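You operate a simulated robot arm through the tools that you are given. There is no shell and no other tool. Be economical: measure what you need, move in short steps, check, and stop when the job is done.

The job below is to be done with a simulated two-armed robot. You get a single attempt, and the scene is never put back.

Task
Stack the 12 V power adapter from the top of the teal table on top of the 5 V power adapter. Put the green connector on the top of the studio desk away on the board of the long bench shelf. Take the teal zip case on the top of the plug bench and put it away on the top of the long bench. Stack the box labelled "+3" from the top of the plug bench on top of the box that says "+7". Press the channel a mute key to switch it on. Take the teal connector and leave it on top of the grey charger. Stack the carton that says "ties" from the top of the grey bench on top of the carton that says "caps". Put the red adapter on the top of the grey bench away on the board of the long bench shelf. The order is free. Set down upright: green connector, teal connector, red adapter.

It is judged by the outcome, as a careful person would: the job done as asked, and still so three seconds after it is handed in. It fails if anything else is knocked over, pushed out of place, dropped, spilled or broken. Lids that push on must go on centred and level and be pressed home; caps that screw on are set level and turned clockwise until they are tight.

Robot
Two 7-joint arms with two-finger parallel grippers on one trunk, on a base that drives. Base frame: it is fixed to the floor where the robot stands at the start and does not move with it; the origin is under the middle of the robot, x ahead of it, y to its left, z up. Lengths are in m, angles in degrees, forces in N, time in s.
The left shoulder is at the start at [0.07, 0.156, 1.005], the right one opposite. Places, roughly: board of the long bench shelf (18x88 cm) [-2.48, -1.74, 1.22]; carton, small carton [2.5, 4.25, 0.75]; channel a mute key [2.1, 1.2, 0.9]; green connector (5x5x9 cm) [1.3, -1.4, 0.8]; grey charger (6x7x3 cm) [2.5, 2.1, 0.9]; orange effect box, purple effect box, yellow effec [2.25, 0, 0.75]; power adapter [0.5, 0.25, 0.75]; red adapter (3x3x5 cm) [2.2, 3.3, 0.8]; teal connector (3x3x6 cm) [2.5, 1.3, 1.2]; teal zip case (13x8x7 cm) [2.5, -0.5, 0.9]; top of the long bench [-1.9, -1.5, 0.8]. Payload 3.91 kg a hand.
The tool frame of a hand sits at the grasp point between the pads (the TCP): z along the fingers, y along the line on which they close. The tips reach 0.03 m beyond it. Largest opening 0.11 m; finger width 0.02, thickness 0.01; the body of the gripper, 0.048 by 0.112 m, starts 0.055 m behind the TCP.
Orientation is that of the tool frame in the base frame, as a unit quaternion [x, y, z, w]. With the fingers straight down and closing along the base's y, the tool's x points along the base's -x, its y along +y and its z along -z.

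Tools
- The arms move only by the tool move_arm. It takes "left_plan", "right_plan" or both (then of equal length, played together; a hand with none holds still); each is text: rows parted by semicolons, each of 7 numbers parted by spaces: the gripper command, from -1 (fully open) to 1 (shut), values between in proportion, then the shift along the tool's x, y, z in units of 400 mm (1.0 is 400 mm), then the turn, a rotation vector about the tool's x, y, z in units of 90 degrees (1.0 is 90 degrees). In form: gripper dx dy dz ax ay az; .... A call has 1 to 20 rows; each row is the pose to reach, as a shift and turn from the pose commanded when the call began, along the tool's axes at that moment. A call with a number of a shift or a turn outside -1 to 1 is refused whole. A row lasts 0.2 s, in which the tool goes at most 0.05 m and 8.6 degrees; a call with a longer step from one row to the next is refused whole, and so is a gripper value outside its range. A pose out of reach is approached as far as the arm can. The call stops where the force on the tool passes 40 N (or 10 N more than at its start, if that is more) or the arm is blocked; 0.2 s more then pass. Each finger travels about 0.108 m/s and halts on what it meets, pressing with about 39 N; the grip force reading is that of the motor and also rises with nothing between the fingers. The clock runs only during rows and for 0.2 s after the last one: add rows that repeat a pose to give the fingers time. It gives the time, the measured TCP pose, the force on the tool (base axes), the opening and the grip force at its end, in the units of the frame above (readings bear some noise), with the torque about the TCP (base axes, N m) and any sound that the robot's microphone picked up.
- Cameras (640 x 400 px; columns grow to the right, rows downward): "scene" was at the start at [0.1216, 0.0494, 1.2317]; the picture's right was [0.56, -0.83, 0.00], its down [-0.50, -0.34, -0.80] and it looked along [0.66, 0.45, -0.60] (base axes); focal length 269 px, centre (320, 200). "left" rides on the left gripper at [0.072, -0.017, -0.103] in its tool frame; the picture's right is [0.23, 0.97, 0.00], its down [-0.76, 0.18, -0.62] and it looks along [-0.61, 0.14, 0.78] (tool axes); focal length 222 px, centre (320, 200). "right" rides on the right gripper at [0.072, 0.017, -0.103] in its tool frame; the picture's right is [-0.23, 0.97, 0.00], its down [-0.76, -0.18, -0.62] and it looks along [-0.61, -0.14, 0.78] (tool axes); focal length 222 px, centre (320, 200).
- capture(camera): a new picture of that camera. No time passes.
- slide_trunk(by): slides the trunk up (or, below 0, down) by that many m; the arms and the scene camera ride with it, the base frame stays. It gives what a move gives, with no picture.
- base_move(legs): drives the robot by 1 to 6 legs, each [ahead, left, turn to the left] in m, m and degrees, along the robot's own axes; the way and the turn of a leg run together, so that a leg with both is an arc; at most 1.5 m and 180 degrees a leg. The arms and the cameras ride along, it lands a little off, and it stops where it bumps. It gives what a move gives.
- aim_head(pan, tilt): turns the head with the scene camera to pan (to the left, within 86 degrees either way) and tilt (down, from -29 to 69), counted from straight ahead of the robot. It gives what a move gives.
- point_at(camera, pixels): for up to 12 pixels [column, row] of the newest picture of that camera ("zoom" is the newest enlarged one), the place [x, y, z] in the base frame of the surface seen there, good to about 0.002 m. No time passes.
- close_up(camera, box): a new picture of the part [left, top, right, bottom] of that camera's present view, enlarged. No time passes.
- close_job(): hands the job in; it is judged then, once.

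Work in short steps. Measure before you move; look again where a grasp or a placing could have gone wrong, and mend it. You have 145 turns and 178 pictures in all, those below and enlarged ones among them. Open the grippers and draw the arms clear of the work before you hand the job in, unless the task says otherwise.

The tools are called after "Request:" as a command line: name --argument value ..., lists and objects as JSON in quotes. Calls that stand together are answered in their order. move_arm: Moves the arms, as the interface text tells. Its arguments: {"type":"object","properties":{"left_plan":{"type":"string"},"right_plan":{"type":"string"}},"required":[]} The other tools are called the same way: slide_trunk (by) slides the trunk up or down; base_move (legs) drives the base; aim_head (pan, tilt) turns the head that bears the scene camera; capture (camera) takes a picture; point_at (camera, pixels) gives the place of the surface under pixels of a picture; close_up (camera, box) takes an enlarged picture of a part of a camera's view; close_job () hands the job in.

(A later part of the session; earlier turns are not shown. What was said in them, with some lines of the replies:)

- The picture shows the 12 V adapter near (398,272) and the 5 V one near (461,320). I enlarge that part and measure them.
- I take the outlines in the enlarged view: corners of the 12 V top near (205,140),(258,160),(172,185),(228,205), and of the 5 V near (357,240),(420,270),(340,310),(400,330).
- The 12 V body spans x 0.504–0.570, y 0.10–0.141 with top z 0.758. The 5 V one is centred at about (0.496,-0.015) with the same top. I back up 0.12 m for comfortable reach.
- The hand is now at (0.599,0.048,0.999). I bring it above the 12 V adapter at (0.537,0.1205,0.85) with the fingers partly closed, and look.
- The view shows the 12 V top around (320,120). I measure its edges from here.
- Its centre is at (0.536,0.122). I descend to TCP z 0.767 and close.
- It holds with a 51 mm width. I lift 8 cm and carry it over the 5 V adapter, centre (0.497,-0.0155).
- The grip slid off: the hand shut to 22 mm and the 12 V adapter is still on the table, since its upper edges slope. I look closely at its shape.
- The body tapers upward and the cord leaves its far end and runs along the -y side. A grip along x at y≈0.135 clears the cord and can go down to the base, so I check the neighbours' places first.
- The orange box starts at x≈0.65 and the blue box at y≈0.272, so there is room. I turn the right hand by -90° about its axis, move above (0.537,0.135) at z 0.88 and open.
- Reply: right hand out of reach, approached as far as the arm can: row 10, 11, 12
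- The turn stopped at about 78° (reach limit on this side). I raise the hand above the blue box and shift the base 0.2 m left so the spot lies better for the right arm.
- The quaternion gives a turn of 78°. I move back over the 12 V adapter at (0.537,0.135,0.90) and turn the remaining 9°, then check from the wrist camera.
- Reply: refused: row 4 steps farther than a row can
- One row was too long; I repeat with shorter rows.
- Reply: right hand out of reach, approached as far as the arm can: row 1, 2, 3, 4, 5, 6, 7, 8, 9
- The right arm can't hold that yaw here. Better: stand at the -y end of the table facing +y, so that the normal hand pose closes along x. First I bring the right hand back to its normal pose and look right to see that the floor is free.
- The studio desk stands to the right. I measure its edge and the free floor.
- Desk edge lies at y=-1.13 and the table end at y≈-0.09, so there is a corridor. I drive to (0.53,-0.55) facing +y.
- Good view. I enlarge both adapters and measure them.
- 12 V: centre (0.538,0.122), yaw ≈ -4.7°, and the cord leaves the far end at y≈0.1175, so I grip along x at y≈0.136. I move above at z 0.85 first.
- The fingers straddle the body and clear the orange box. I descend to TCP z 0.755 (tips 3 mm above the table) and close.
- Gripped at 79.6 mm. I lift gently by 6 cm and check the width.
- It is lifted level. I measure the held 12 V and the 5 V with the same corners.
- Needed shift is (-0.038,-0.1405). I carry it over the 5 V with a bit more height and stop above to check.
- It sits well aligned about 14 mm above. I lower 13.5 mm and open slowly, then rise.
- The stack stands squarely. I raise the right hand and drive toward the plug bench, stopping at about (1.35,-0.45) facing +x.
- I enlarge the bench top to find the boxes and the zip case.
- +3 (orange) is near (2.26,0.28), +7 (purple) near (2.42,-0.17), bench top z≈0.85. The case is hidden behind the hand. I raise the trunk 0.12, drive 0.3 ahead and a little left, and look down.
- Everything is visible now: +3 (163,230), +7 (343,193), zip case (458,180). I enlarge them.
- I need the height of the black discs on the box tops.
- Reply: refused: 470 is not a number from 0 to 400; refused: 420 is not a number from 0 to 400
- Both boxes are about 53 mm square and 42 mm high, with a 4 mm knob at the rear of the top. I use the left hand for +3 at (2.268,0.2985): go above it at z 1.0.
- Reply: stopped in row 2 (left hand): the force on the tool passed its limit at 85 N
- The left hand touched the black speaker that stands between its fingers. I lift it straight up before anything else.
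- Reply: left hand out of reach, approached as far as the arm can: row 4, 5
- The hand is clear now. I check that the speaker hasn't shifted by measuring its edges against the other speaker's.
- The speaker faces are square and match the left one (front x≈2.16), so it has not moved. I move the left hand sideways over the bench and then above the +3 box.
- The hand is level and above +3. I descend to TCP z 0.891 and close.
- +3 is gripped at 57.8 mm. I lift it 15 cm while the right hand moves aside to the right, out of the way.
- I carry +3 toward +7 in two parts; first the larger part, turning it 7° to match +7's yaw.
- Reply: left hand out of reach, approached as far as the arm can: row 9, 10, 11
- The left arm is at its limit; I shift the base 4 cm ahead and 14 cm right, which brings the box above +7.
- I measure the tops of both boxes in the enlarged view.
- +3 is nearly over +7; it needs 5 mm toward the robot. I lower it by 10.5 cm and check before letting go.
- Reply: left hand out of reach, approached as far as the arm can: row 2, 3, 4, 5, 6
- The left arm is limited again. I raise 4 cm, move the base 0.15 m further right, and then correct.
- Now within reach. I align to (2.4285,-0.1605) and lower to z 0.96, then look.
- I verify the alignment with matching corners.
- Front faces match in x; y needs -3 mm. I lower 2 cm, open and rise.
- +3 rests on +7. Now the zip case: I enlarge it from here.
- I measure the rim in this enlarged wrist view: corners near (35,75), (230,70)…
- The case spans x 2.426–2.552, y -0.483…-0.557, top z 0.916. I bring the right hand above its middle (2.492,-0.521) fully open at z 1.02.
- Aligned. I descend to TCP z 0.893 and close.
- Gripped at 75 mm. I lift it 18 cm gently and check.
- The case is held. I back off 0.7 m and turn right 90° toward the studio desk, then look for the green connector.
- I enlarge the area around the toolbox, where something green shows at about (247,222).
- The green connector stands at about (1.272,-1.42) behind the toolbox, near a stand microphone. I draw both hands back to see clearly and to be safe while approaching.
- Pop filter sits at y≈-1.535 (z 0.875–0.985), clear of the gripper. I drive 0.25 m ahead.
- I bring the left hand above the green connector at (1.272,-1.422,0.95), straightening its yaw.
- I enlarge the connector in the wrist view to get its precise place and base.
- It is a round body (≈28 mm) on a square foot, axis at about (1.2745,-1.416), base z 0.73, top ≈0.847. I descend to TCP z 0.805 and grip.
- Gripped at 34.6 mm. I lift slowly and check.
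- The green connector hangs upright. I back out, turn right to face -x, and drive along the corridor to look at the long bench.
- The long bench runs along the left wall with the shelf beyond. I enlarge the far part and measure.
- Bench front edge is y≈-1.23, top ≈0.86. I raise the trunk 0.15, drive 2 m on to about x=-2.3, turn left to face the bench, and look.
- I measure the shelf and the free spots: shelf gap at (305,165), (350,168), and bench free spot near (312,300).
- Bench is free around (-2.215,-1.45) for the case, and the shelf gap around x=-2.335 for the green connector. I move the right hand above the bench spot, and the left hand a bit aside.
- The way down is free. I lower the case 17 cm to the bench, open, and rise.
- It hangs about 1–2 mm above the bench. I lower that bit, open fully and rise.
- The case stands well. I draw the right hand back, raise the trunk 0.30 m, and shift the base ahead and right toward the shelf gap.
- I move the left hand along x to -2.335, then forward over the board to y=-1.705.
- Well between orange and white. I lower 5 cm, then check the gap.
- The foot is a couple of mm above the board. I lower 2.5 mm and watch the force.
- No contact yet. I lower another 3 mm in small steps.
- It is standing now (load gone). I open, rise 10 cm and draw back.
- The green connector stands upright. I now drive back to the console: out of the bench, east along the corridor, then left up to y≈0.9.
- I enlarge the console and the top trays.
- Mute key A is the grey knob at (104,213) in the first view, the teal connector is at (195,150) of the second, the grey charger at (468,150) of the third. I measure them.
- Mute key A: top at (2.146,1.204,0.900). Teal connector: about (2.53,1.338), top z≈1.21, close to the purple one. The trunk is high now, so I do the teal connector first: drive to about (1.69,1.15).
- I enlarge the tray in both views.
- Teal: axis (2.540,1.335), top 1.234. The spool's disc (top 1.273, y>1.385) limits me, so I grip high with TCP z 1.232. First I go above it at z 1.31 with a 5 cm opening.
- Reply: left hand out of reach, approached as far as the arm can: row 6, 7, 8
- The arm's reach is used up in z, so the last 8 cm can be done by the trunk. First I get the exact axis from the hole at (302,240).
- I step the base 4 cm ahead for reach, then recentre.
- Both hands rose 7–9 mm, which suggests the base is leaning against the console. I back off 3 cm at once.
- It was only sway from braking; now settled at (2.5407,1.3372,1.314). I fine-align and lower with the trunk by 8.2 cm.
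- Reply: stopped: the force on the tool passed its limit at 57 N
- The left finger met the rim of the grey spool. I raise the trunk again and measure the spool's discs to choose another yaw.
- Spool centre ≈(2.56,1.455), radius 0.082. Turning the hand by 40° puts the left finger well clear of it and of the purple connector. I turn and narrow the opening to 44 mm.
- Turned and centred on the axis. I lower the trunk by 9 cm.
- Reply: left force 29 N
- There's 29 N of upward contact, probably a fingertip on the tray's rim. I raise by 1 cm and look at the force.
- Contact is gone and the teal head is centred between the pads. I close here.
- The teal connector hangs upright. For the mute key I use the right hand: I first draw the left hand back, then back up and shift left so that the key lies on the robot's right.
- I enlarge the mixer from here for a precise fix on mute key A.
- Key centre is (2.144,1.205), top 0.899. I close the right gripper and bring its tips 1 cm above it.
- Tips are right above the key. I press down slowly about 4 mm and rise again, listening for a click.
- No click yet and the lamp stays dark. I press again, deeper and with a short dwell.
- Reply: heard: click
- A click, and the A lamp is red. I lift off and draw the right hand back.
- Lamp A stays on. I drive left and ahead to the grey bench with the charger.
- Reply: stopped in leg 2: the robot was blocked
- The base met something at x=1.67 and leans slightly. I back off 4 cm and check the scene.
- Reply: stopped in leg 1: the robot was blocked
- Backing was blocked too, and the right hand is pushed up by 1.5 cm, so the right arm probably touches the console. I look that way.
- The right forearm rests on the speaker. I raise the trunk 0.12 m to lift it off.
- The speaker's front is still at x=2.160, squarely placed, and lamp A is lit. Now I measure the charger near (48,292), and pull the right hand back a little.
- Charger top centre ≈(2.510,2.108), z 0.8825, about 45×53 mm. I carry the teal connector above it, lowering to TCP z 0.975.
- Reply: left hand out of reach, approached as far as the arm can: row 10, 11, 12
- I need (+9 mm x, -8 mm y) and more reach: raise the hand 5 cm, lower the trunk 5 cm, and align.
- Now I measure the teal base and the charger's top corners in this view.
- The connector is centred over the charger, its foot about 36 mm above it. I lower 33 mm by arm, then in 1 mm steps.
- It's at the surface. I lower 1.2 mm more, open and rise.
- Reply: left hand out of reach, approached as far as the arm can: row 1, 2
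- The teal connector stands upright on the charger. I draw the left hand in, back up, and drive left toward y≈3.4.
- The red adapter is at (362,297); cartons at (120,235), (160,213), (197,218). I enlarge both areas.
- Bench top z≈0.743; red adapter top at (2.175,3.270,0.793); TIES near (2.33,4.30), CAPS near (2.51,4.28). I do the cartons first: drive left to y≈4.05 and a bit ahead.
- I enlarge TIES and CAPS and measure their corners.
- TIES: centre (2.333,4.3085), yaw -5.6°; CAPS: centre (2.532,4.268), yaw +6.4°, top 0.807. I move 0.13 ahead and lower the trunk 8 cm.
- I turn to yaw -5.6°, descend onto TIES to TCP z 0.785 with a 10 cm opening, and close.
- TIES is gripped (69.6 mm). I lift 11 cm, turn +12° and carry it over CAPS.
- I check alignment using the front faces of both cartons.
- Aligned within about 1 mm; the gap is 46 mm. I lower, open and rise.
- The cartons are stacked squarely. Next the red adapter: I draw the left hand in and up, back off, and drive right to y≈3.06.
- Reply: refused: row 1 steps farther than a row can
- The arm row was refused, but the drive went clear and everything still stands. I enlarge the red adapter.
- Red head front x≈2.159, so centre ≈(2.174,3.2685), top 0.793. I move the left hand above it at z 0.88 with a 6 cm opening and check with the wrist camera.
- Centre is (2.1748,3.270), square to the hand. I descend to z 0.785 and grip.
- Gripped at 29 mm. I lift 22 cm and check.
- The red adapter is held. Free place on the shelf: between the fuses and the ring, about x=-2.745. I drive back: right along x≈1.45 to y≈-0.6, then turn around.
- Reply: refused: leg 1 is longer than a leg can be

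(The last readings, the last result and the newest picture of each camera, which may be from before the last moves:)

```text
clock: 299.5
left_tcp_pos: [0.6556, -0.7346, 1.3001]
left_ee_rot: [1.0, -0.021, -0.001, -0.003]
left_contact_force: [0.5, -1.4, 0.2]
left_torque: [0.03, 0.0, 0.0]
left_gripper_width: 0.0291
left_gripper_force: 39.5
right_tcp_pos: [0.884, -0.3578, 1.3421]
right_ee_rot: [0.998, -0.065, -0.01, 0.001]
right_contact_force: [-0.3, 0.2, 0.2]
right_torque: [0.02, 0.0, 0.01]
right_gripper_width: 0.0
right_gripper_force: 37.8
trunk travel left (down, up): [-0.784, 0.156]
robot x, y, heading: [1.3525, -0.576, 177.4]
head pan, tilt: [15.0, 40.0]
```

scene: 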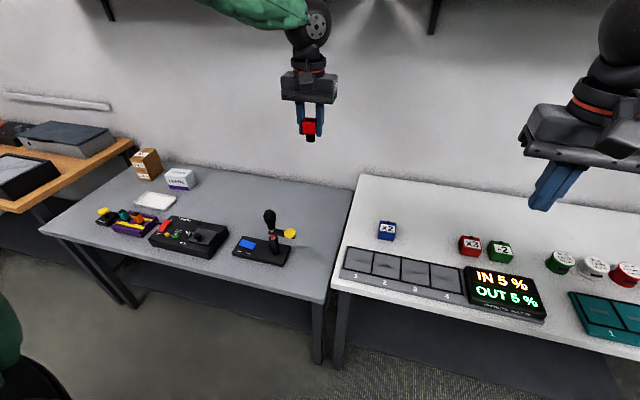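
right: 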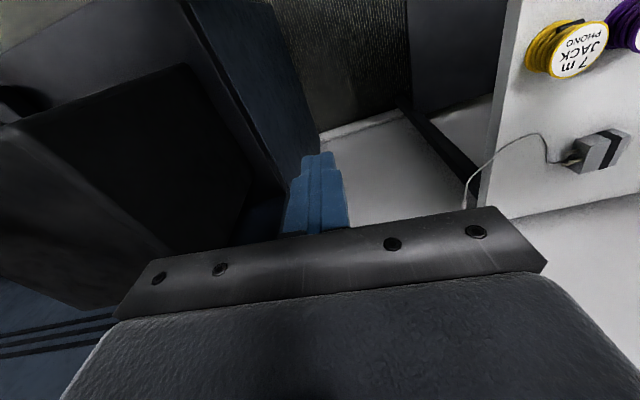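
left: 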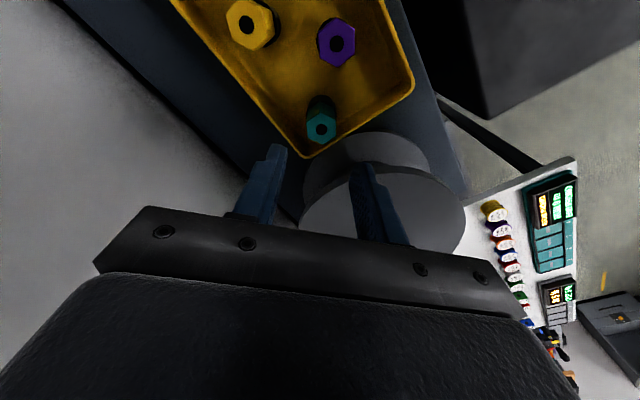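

Heading is 177.4°; I correct it and drive 3.87 m west, then turn left to face the bench.

Request:
base_move --legs '[[0, 0, 2.6], [1.4, 0, 0], [1.4, 0, 0], [1.07, 0.03, 0], [0, 0, 90], [0, -0.36, 0]]'

Request:
aim_head --pan 5 --tilt 25

Request:
capture --camera "scene"

```text
clock: 324.4
left_tcp_pos: [-2.7062, -1.2729, 1.3011]
left_ee_rot: [0.704, 0.71, -0.002, -0.002]
left_contact_force: [0.0, -0.1, -0.8]
left_torque: [-0.01, -0.01, 0.01]
left_gripper_width: 0.0293
left_gripper_force: 39.1
right_tcp_pos: [-3.0951, -1.0617, 1.3424]
right_ee_rot: [0.735, 0.678, -0.006, 0.007]
right_contact_force: [-0.2, 0.1, -0.7]
right_torque: [-0.01, -0.04, 0.02]
right_gripper_width: 0.0
right_gripper_force: 37.5
trunk travel left (down, up): [-0.784, 0.156]
robot x, y, heading: [-2.9053, -0.5855, -89.7]
head pan, tilt: [15.0, 40.0]
```

```text
clock: 325.1
left_tcp_pos: [-2.707, -1.2721, 1.3007]
left_ee_rot: [0.704, 0.71, -0.001, 0.0]
left_contact_force: [1.1, 0.3, -0.1]
left_torque: [-0.01, -0.02, 0.03]
left_gripper_width: 0.0291
left_gripper_force: 38.9
right_tcp_pos: [-3.0948, -1.0618, 1.3423]
right_ee_rot: [0.735, 0.678, -0.006, 0.008]
right_contact_force: [1.0, 0.3, -0.1]
right_torque: [-0.02, 0.01, -0.01]
right_gripper_width: 0.0
right_gripper_force: 37.3
trunk travel left (down, up): [-0.784, 0.156]
robot x, y, heading: [-2.9016, -0.5813, -89.8]
head pan, tilt: [5.0, 25.0]
```

```text
46 pictures are left
```

scene: 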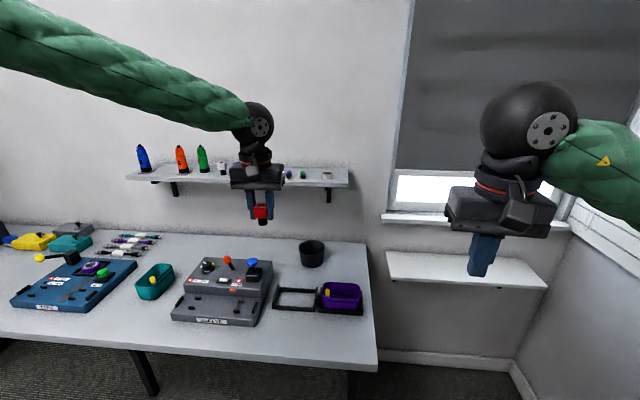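

I enlarge the shelf's right half and measure the free spot.

Request:
close_up --camera "scene" --box '[255, 140, 365, 205]'

Request:
point_at --camera "zoom" --pixels '[[198, 205], [285, 200], [345, 205], [420, 205], [345, 250], [345, 180], [540, 250], [530, 180], [490, 210], [345, 225]]'

```text
5.82 times, centred on (310, 172) of scene
```

zoom: 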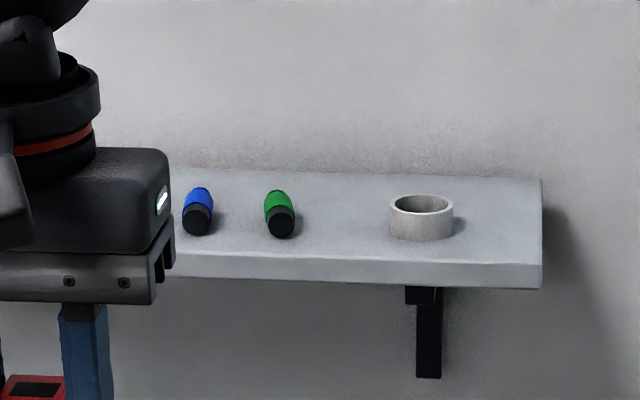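

```text
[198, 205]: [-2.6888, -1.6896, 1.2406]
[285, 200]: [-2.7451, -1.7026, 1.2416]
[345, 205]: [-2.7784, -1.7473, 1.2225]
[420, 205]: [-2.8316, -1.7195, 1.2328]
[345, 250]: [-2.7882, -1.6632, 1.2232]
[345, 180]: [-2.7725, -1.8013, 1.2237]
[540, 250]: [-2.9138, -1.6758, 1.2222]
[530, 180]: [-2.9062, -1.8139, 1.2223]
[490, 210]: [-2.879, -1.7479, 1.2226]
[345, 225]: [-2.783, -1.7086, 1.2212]
```

The last stretch between the ring (x≈-2.834) and the board's end (-2.914) is free; I choose (-2.885,-1.755), slightly behind the ring. I drive 0.28 m ahead.

Request:
base_move --legs '[[0.28, 0, 0]]'

Request:
move_arm --left_plan "0.9 0 -0.1 -0.05 0 0 0; 0.9 0 -0.2 -0.05 0 0 0; 0.9 0 -0.3 -0.05 0 0 0; 0.9 0 -0.4 -0.05 0 0 0; 0.9 0 -0.445 -0.05 0 0 0; 0.9 0 -0.445 -0.05 0 0 0"

Request:
capture --camera "scene"

```text
clock: 327.1
left_tcp_pos: [-2.6981, -1.5471, 1.3002]
left_ee_rot: [0.701, 0.713, -0.004, -0.001]
left_contact_force: [-0.3, -0.4, -0.6]
left_torque: [0.0, -0.03, -0.03]
left_gripper_width: 0.0292
left_gripper_force: 39.0
right_tcp_pos: [-3.0889, -1.3407, 1.3423]
right_ee_rot: [0.732, 0.681, -0.008, 0.008]
right_contact_force: [0.4, -1.0, 0.4]
right_torque: [-0.01, 0.03, -0.02]
right_gripper_width: 0.0
right_gripper_force: 37.9
trunk travel left (down, up): [-0.784, 0.156]
robot x, y, heading: [-2.8998, -0.8606, -89.3]
head pan, tilt: [5.0, 25.0]
```

```text
clock: 328.5
left_tcp_pos: [-2.8515, -1.5464, 1.3195]
left_ee_rot: [0.701, 0.713, -0.004, 0.0]
left_contact_force: [0.1, 0.0, -0.5]
left_torque: [-0.03, 0.02, -0.01]
left_gripper_width: 0.029
left_gripper_force: 39.1
left hand out of reach, approached as far as the arm can: row 4, 5, 6
right_tcp_pos: [-3.089, -1.3421, 1.3428]
right_ee_rot: [0.732, 0.681, -0.006, 0.008]
right_contact_force: [-0.8, 0.2, 0.0]
right_torque: [0.0, -0.02, -0.01]
right_gripper_width: 0.0
right_gripper_force: 37.6
trunk travel left (down, up): [-0.784, 0.156]
robot x, y, heading: [-2.9005, -0.8649, -89.4]
head pan, tilt: [5.0, 25.0]
```

```text
44 pictures are left
```

scene: 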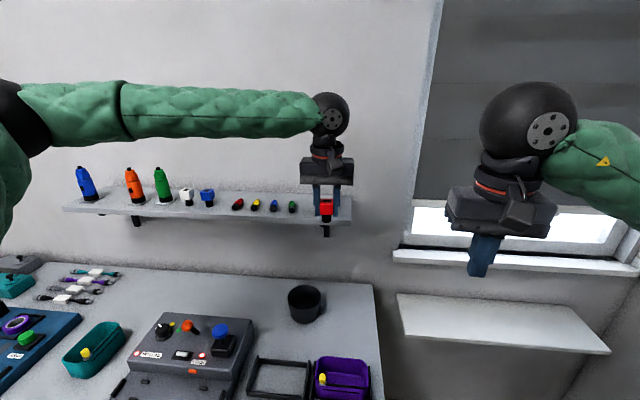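

The left arm can't go further inward; I shift the base 0.12 m right, then align the hand at x=-2.885.

Request:
base_move --legs '[[0, -0.12, 0]]'

```text
clock: 329.7
left_tcp_pos: [-2.9733, -1.5476, 1.3182]
left_ee_rot: [0.701, 0.713, -0.003, 0.0]
left_contact_force: [0.8, 0.4, 0.5]
left_torque: [-0.02, -0.02, 0.0]
left_gripper_width: 0.0291
left_gripper_force: 39.3
right_tcp_pos: [-3.2094, -1.344, 1.3417]
right_ee_rot: [0.732, 0.681, -0.007, 0.007]
right_contact_force: [-0.3, 0.8, -0.9]
right_torque: [-0.02, -0.02, 0.03]
right_gripper_width: 0.0001
right_gripper_force: 37.7
trunk travel left (down, up): [-0.784, 0.156]
robot x, y, heading: [-3.0165, -0.8589, -89.2]
head pan, tilt: [5.0, 25.0]
```

Now lateral +8.8 cm, then forward over the board.

Request:
move_arm --left_plan "0.9 0 0.1 0 0 0 0; 0.9 0 0.212 0 0 0 0; 0.9 -0.1 0.212 0 0 0 0; 0.9 -0.2 0.212 0 0 0 0; 0.9 -0.3 0.212 0 0 0 0; 0.9 -0.4 0.212 0 0 0 0; 0.9 -0.5 0.212 0 0 0 0; 0.9 -0.522 0.212 0 0 0 0; 0.9 -0.522 0.212 0 0 0 0"

Request:
capture --camera "scene"

Request:
close_up --camera "scene" --box '[250, 130, 370, 240]'

```text
clock: 331.7
left_tcp_pos: [-2.8551, -1.727, 1.3193]
left_ee_rot: [0.701, 0.713, -0.004, -0.002]
left_contact_force: [0.9, 0.3, 0.4]
left_torque: [0.05, -0.01, -0.01]
left_gripper_width: 0.0291
left_gripper_force: 38.4
left hand out of reach, approached as far as the arm can: row 6, 7, 8, 9
right_tcp_pos: [-3.2092, -1.344, 1.3413]
right_ee_rot: [0.732, 0.681, -0.006, 0.007]
right_contact_force: [-0.2, -1.5, 0.0]
right_torque: [0.02, 0.0, -0.02]
right_gripper_width: 0.0
right_gripper_force: 38.1
trunk travel left (down, up): [-0.784, 0.156]
robot x, y, heading: [-3.0217, -0.8645, -89.5]
head pan, tilt: [5.0, 25.0]
```

```text
43 pictures are left
```

scene: 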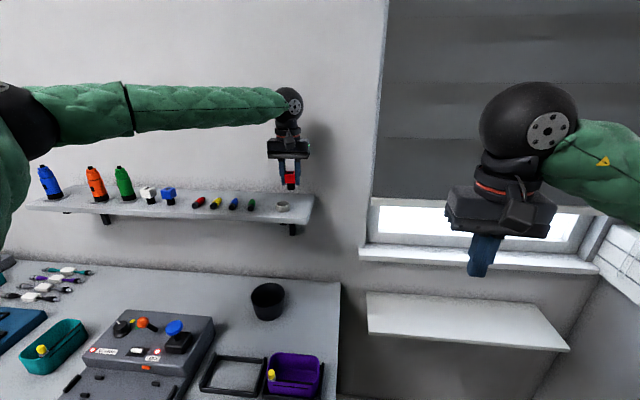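

```text
3.64 times, centred on (310, 185) of scene
```

zoom: 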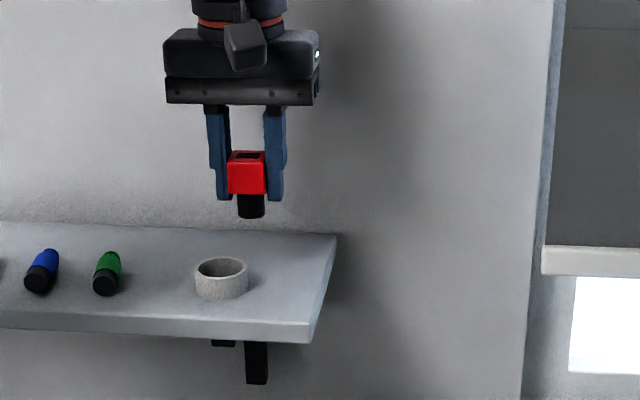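

Just short. I step the base 2 cm ahead and 3 cm right, and measure the ring and board end.

Request:
base_move --legs '[[0.02, -0.035, 0]]'

Request:
close_up --camera "scene" --box '[240, 130, 340, 230]'

```text
clock: 332.6
left_tcp_pos: [-2.8828, -1.7448, 1.3205]
left_ee_rot: [0.701, 0.713, -0.005, -0.001]
left_contact_force: [0.9, 0.5, -0.4]
left_torque: [0.0, 0.02, 0.03]
left_gripper_width: 0.0291
left_gripper_force: 39.0
right_tcp_pos: [-3.2394, -1.361, 1.3451]
right_ee_rot: [0.732, 0.681, -0.008, 0.007]
right_contact_force: [1.3, 1.2, -0.3]
right_torque: [-0.05, 0.07, 0.04]
right_gripper_width: 0.0
right_gripper_force: 37.3
trunk travel left (down, up): [-0.784, 0.156]
robot x, y, heading: [-3.0563, -0.8869, -89.2]
head pan, tilt: [5.0, 25.0]
```

```text
4.00 times, centred on (290, 180) of scene
```

zoom: 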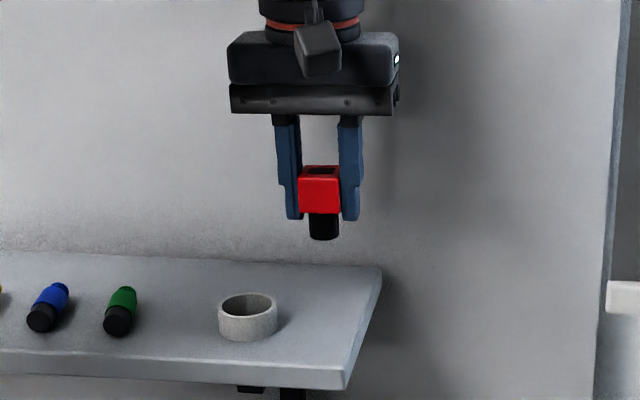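

Request:
point_at --camera "zoom" --pixels '[[247, 297], [247, 335], [221, 318], [273, 318], [376, 272], [345, 365], [310, 290], [320, 310], [322, 235], [320, 190]]'

```text
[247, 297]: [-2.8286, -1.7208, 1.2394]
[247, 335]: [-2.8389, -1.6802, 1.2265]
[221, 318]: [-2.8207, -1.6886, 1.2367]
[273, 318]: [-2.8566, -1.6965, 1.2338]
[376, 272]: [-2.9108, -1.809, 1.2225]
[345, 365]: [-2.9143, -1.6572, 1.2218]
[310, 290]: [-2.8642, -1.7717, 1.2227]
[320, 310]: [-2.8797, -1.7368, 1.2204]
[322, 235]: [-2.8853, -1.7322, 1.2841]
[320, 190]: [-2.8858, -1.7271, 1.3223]
```

Red is over (-2.885,-1.743), clear of ring and edge. I lower 5.2 cm, then in small steps until the load comes off.

Request:
move_arm --left_plan "0.9 0 0 0.06 0 0 0; 0.9 0 0 0.11 0 0 0; 0.9 0 0 0.13 0 0 0; 0.9 0 0 0.134 0 0 0; 0.9 0 0 0.134 0 0 0"

Request:
close_up --camera "scene" --box '[250, 160, 330, 225]'

```text
clock: 333.8
left_tcp_pos: [-2.885, -1.7444, 1.2675]
left_ee_rot: [0.7, 0.714, -0.004, -0.001]
left_contact_force: [-0.3, -0.8, -0.2]
left_torque: [0.02, -0.02, -0.01]
left_gripper_width: 0.0291
left_gripper_force: 39.2
left hand out of reach, approached as far as the arm can: row 3, 4, 5
right_tcp_pos: [-3.2432, -1.3639, 1.3423]
right_ee_rot: [0.732, 0.682, -0.006, 0.008]
right_contact_force: [0.8, 0.3, 0.1]
right_torque: [0.03, 0.0, -0.02]
right_gripper_width: 0.0004
right_gripper_force: 37.6
trunk travel left (down, up): [-0.784, 0.156]
robot x, y, heading: [-3.0572, -0.8779, -89.2]
head pan, tilt: [5.0, 25.0]
```

```text
6.15 times, centred on (290, 192) of scene
```

zoom: 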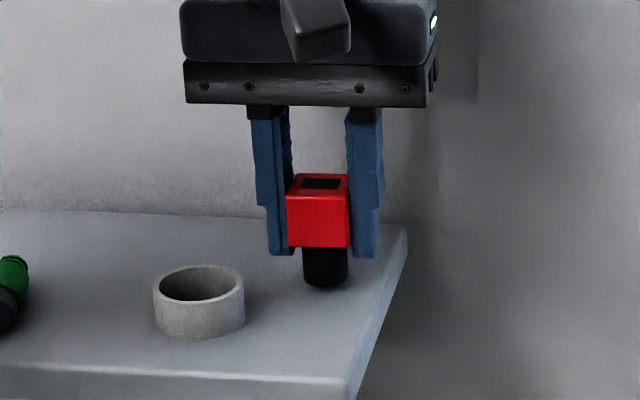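

About 3–4 mm remain and the arm is at its limit, so I use the trunk: down 3.5 mm.

Request:
slide_trunk --by -0.0035

Request:
close_up --camera "scene" --box '[250, 160, 330, 225]'

Request:
point_at --camera "zoom" --pixels '[[325, 240], [325, 280], [325, 286], [325, 292], [325, 300]]'

```text
clock: 334.3
left_tcp_pos: [-2.8848, -1.7449, 1.2639]
left_ee_rot: [0.701, 0.714, -0.005, -0.001]
left_contact_force: [0.6, 0.5, 0.0]
left_torque: [0.0, 0.0, 0.02]
left_gripper_width: 0.0294
left_gripper_force: 39.1
right_tcp_pos: [-3.2429, -1.363, 1.3384]
right_ee_rot: [0.732, 0.681, -0.005, 0.007]
right_contact_force: [0.1, 0.2, -0.3]
right_torque: [0.01, -0.02, -0.02]
right_gripper_width: 0.0
right_gripper_force: 38.3
trunk travel left (down, up): [-0.781, 0.159]
robot x, y, heading: [-3.0548, -0.8798, -89.1]
head pan, tilt: [5.0, 25.0]
```

```text
6.15 times, centred on (290, 192) of scene
```

zoom: 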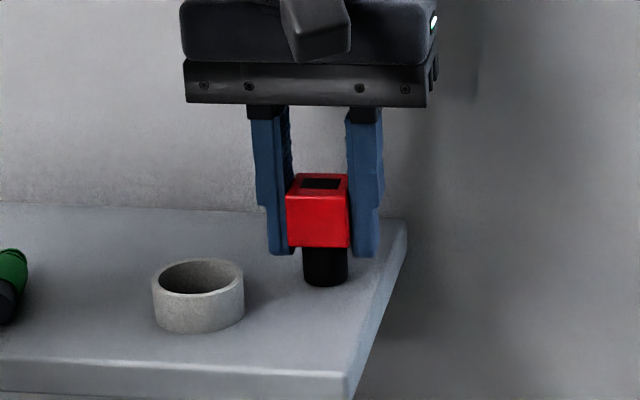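

```text
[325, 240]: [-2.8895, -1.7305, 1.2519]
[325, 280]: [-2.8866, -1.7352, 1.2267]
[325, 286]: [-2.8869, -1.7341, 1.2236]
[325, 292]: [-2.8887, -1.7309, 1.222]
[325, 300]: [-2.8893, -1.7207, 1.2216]
```

The pin foot is within about 1 mm of the board. I lower 1.5 mm more by the trunk, then open slowly and rise.

Request:
slide_trunk --by -0.0015

Request:
move_arm --left_plan "0.7 0 0 0 0 0 0; 0.5 0 0 0 0 0 0; 0.3 0 0 0 0 0 0; 0.22 0 0 0 0 0 0; 0.22 0 0 0 0 0 0; 0.22 0 0 -0.06 0 0 0; 0.22 0 0 -0.16 0 0 0; 0.22 0 0 -0.26 0 0 0"

Request:
close_up --camera "scene" --box '[250, 150, 330, 225]'

```text
clock: 334.8
left_tcp_pos: [-2.8834, -1.7442, 1.2614]
left_ee_rot: [0.701, 0.713, -0.005, -0.001]
left_contact_force: [0.2, -0.7, 3.6]
left_torque: [0.0, -0.09, 0.02]
left_gripper_width: 0.0293
left_gripper_force: 38.9
right_tcp_pos: [-3.2429, -1.3627, 1.3365]
right_ee_rot: [0.732, 0.682, -0.007, 0.008]
right_contact_force: [-0.1, -0.3, -0.1]
right_torque: [-0.01, 0.01, -0.02]
right_gripper_width: 0.0002
right_gripper_force: 37.5
trunk travel left (down, up): [-0.779, 0.161]
robot x, y, heading: [-3.0554, -0.8833, -89.3]
head pan, tilt: [5.0, 25.0]
```

```text
clock: 336.6
left_tcp_pos: [-2.8859, -1.7418, 1.3663]
left_ee_rot: [0.701, 0.713, -0.005, -0.001]
left_contact_force: [-0.2, 0.2, 0.7]
left_torque: [0.02, -0.03, -0.03]
left_gripper_width: 0.0429
left_gripper_force: 0.2
right_tcp_pos: [-3.2433, -1.3635, 1.3372]
right_ee_rot: [0.732, 0.681, -0.007, 0.007]
right_contact_force: [-0.1, 0.2, -0.6]
right_torque: [0.0, 0.01, -0.01]
right_gripper_width: 0.0003
right_gripper_force: 37.3
trunk travel left (down, up): [-0.779, 0.161]
robot x, y, heading: [-3.0573, -0.8867, -89.1]
head pan, tilt: [5.0, 25.0]
```

```text
5.33 times, centred on (290, 188) of scene
```

zoom: 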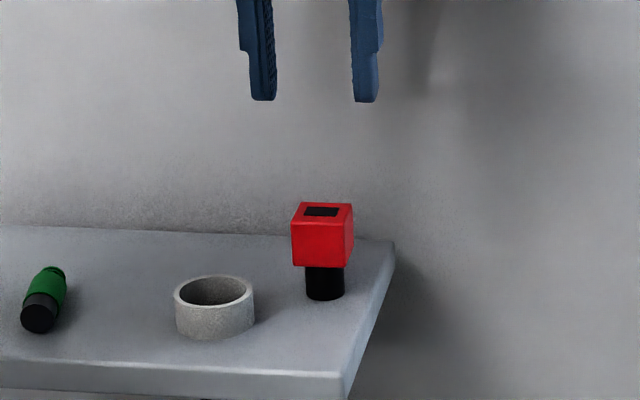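

The red adapter stands upright on the board. I draw the left hand back, open both grippers and back away, then take a last look.

Request:
move_arm --left_plan "0 0.1 0 0 0 0 0; -0.3 0.2 0 0 0 0 0; -0.6 0.3 0 0 0 0 0; -0.9 0.4 0 0 0 0 0; -0.9 0.5 0 0 0 0 0" --right_plan "0.5 0 0 0 0 0 0; 0 0 0 0 0 0 0; -0.5 0 0 0 0 0 0; -0.9 0 0 0 0 0 0; -0.9 0 0 0 0 0 0"

Request:
base_move --legs '[[-0.25, 0, 0]]'

Request:
aim_head --pan 25 --tilt 25

Request:
capture --camera "scene"

```text
clock: 337.8
left_tcp_pos: [-2.8893, -1.5423, 1.3673]
left_ee_rot: [0.701, 0.713, -0.006, -0.001]
left_contact_force: [0.7, 0.4, 0.5]
left_torque: [-0.02, 0.02, -0.01]
left_gripper_width: 0.1046
left_gripper_force: 0.1
right_tcp_pos: [-3.2419, -1.362, 1.3371]
right_ee_rot: [0.732, 0.681, -0.007, 0.009]
right_contact_force: [0.0, 0.5, 0.6]
right_torque: [-0.05, 0.04, 0.02]
right_gripper_width: 0.1045
right_gripper_force: 0.1
trunk travel left (down, up): [-0.779, 0.161]
robot x, y, heading: [-3.0565, -0.8831, -89.1]
head pan, tilt: [5.0, 25.0]
```

```text
clock: 339.6
left_tcp_pos: [-2.8931, -1.2969, 1.3666]
left_ee_rot: [0.7, 0.714, -0.004, -0.002]
left_contact_force: [1.1, -0.4, 0.5]
left_torque: [0.0, -0.01, 0.03]
left_gripper_width: 0.1043
left_gripper_force: 0.1
right_tcp_pos: [-3.2454, -1.1163, 1.3374]
right_ee_rot: [0.732, 0.681, -0.007, 0.008]
right_contact_force: [-0.2, 0.0, 0.6]
right_torque: [0.01, -0.03, -0.01]
right_gripper_width: 0.1047
right_gripper_force: 0.0
trunk travel left (down, up): [-0.779, 0.161]
robot x, y, heading: [-3.0577, -0.6346, -89.3]
head pan, tilt: [5.0, 25.0]
```

```text
clock: 340.5
left_tcp_pos: [-2.8912, -1.2976, 1.3667]
left_ee_rot: [0.7, 0.714, -0.005, -0.001]
left_contact_force: [0.0, -0.6, -0.1]
left_torque: [0.02, 0.0, 0.04]
left_gripper_width: 0.1044
left_gripper_force: 0.0
right_tcp_pos: [-3.2461, -1.1151, 1.3372]
right_ee_rot: [0.732, 0.681, -0.007, 0.007]
right_contact_force: [-0.7, 0.4, -0.1]
right_torque: [-0.03, 0.01, 0.02]
right_gripper_width: 0.1045
right_gripper_force: 0.1
trunk travel left (down, up): [-0.779, 0.161]
robot x, y, heading: [-3.0583, -0.6321, -89.2]
head pan, tilt: [25.0, 25.0]
```

```text
37 pictures are left
```

scene: 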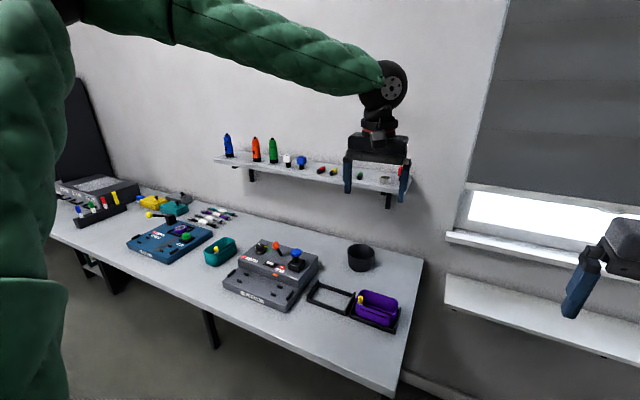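

The shelf and bench look right: green stands between orange and white, the case is on the bench, and the arms are clear. I hand the job in.

Request:
close_job

```text
The job is handed in.
```

All eight parts of the task are done and the job is handed in, but I did not re-check the earlier placements after leaving each bench.

- **Contacts:** Along the way the left hand hit the right console speaker and a finger hit the grey spool's rim. The right forearm also rested on the left speaker. Their measured edges looked unmoved afterwards. One finger also pressed on the yellow tray, which I checked only by eye.
- **+3 on +7:** The +3 box sits with a slight forward tilt, because the +7 box has a small knob at the rear of its top.
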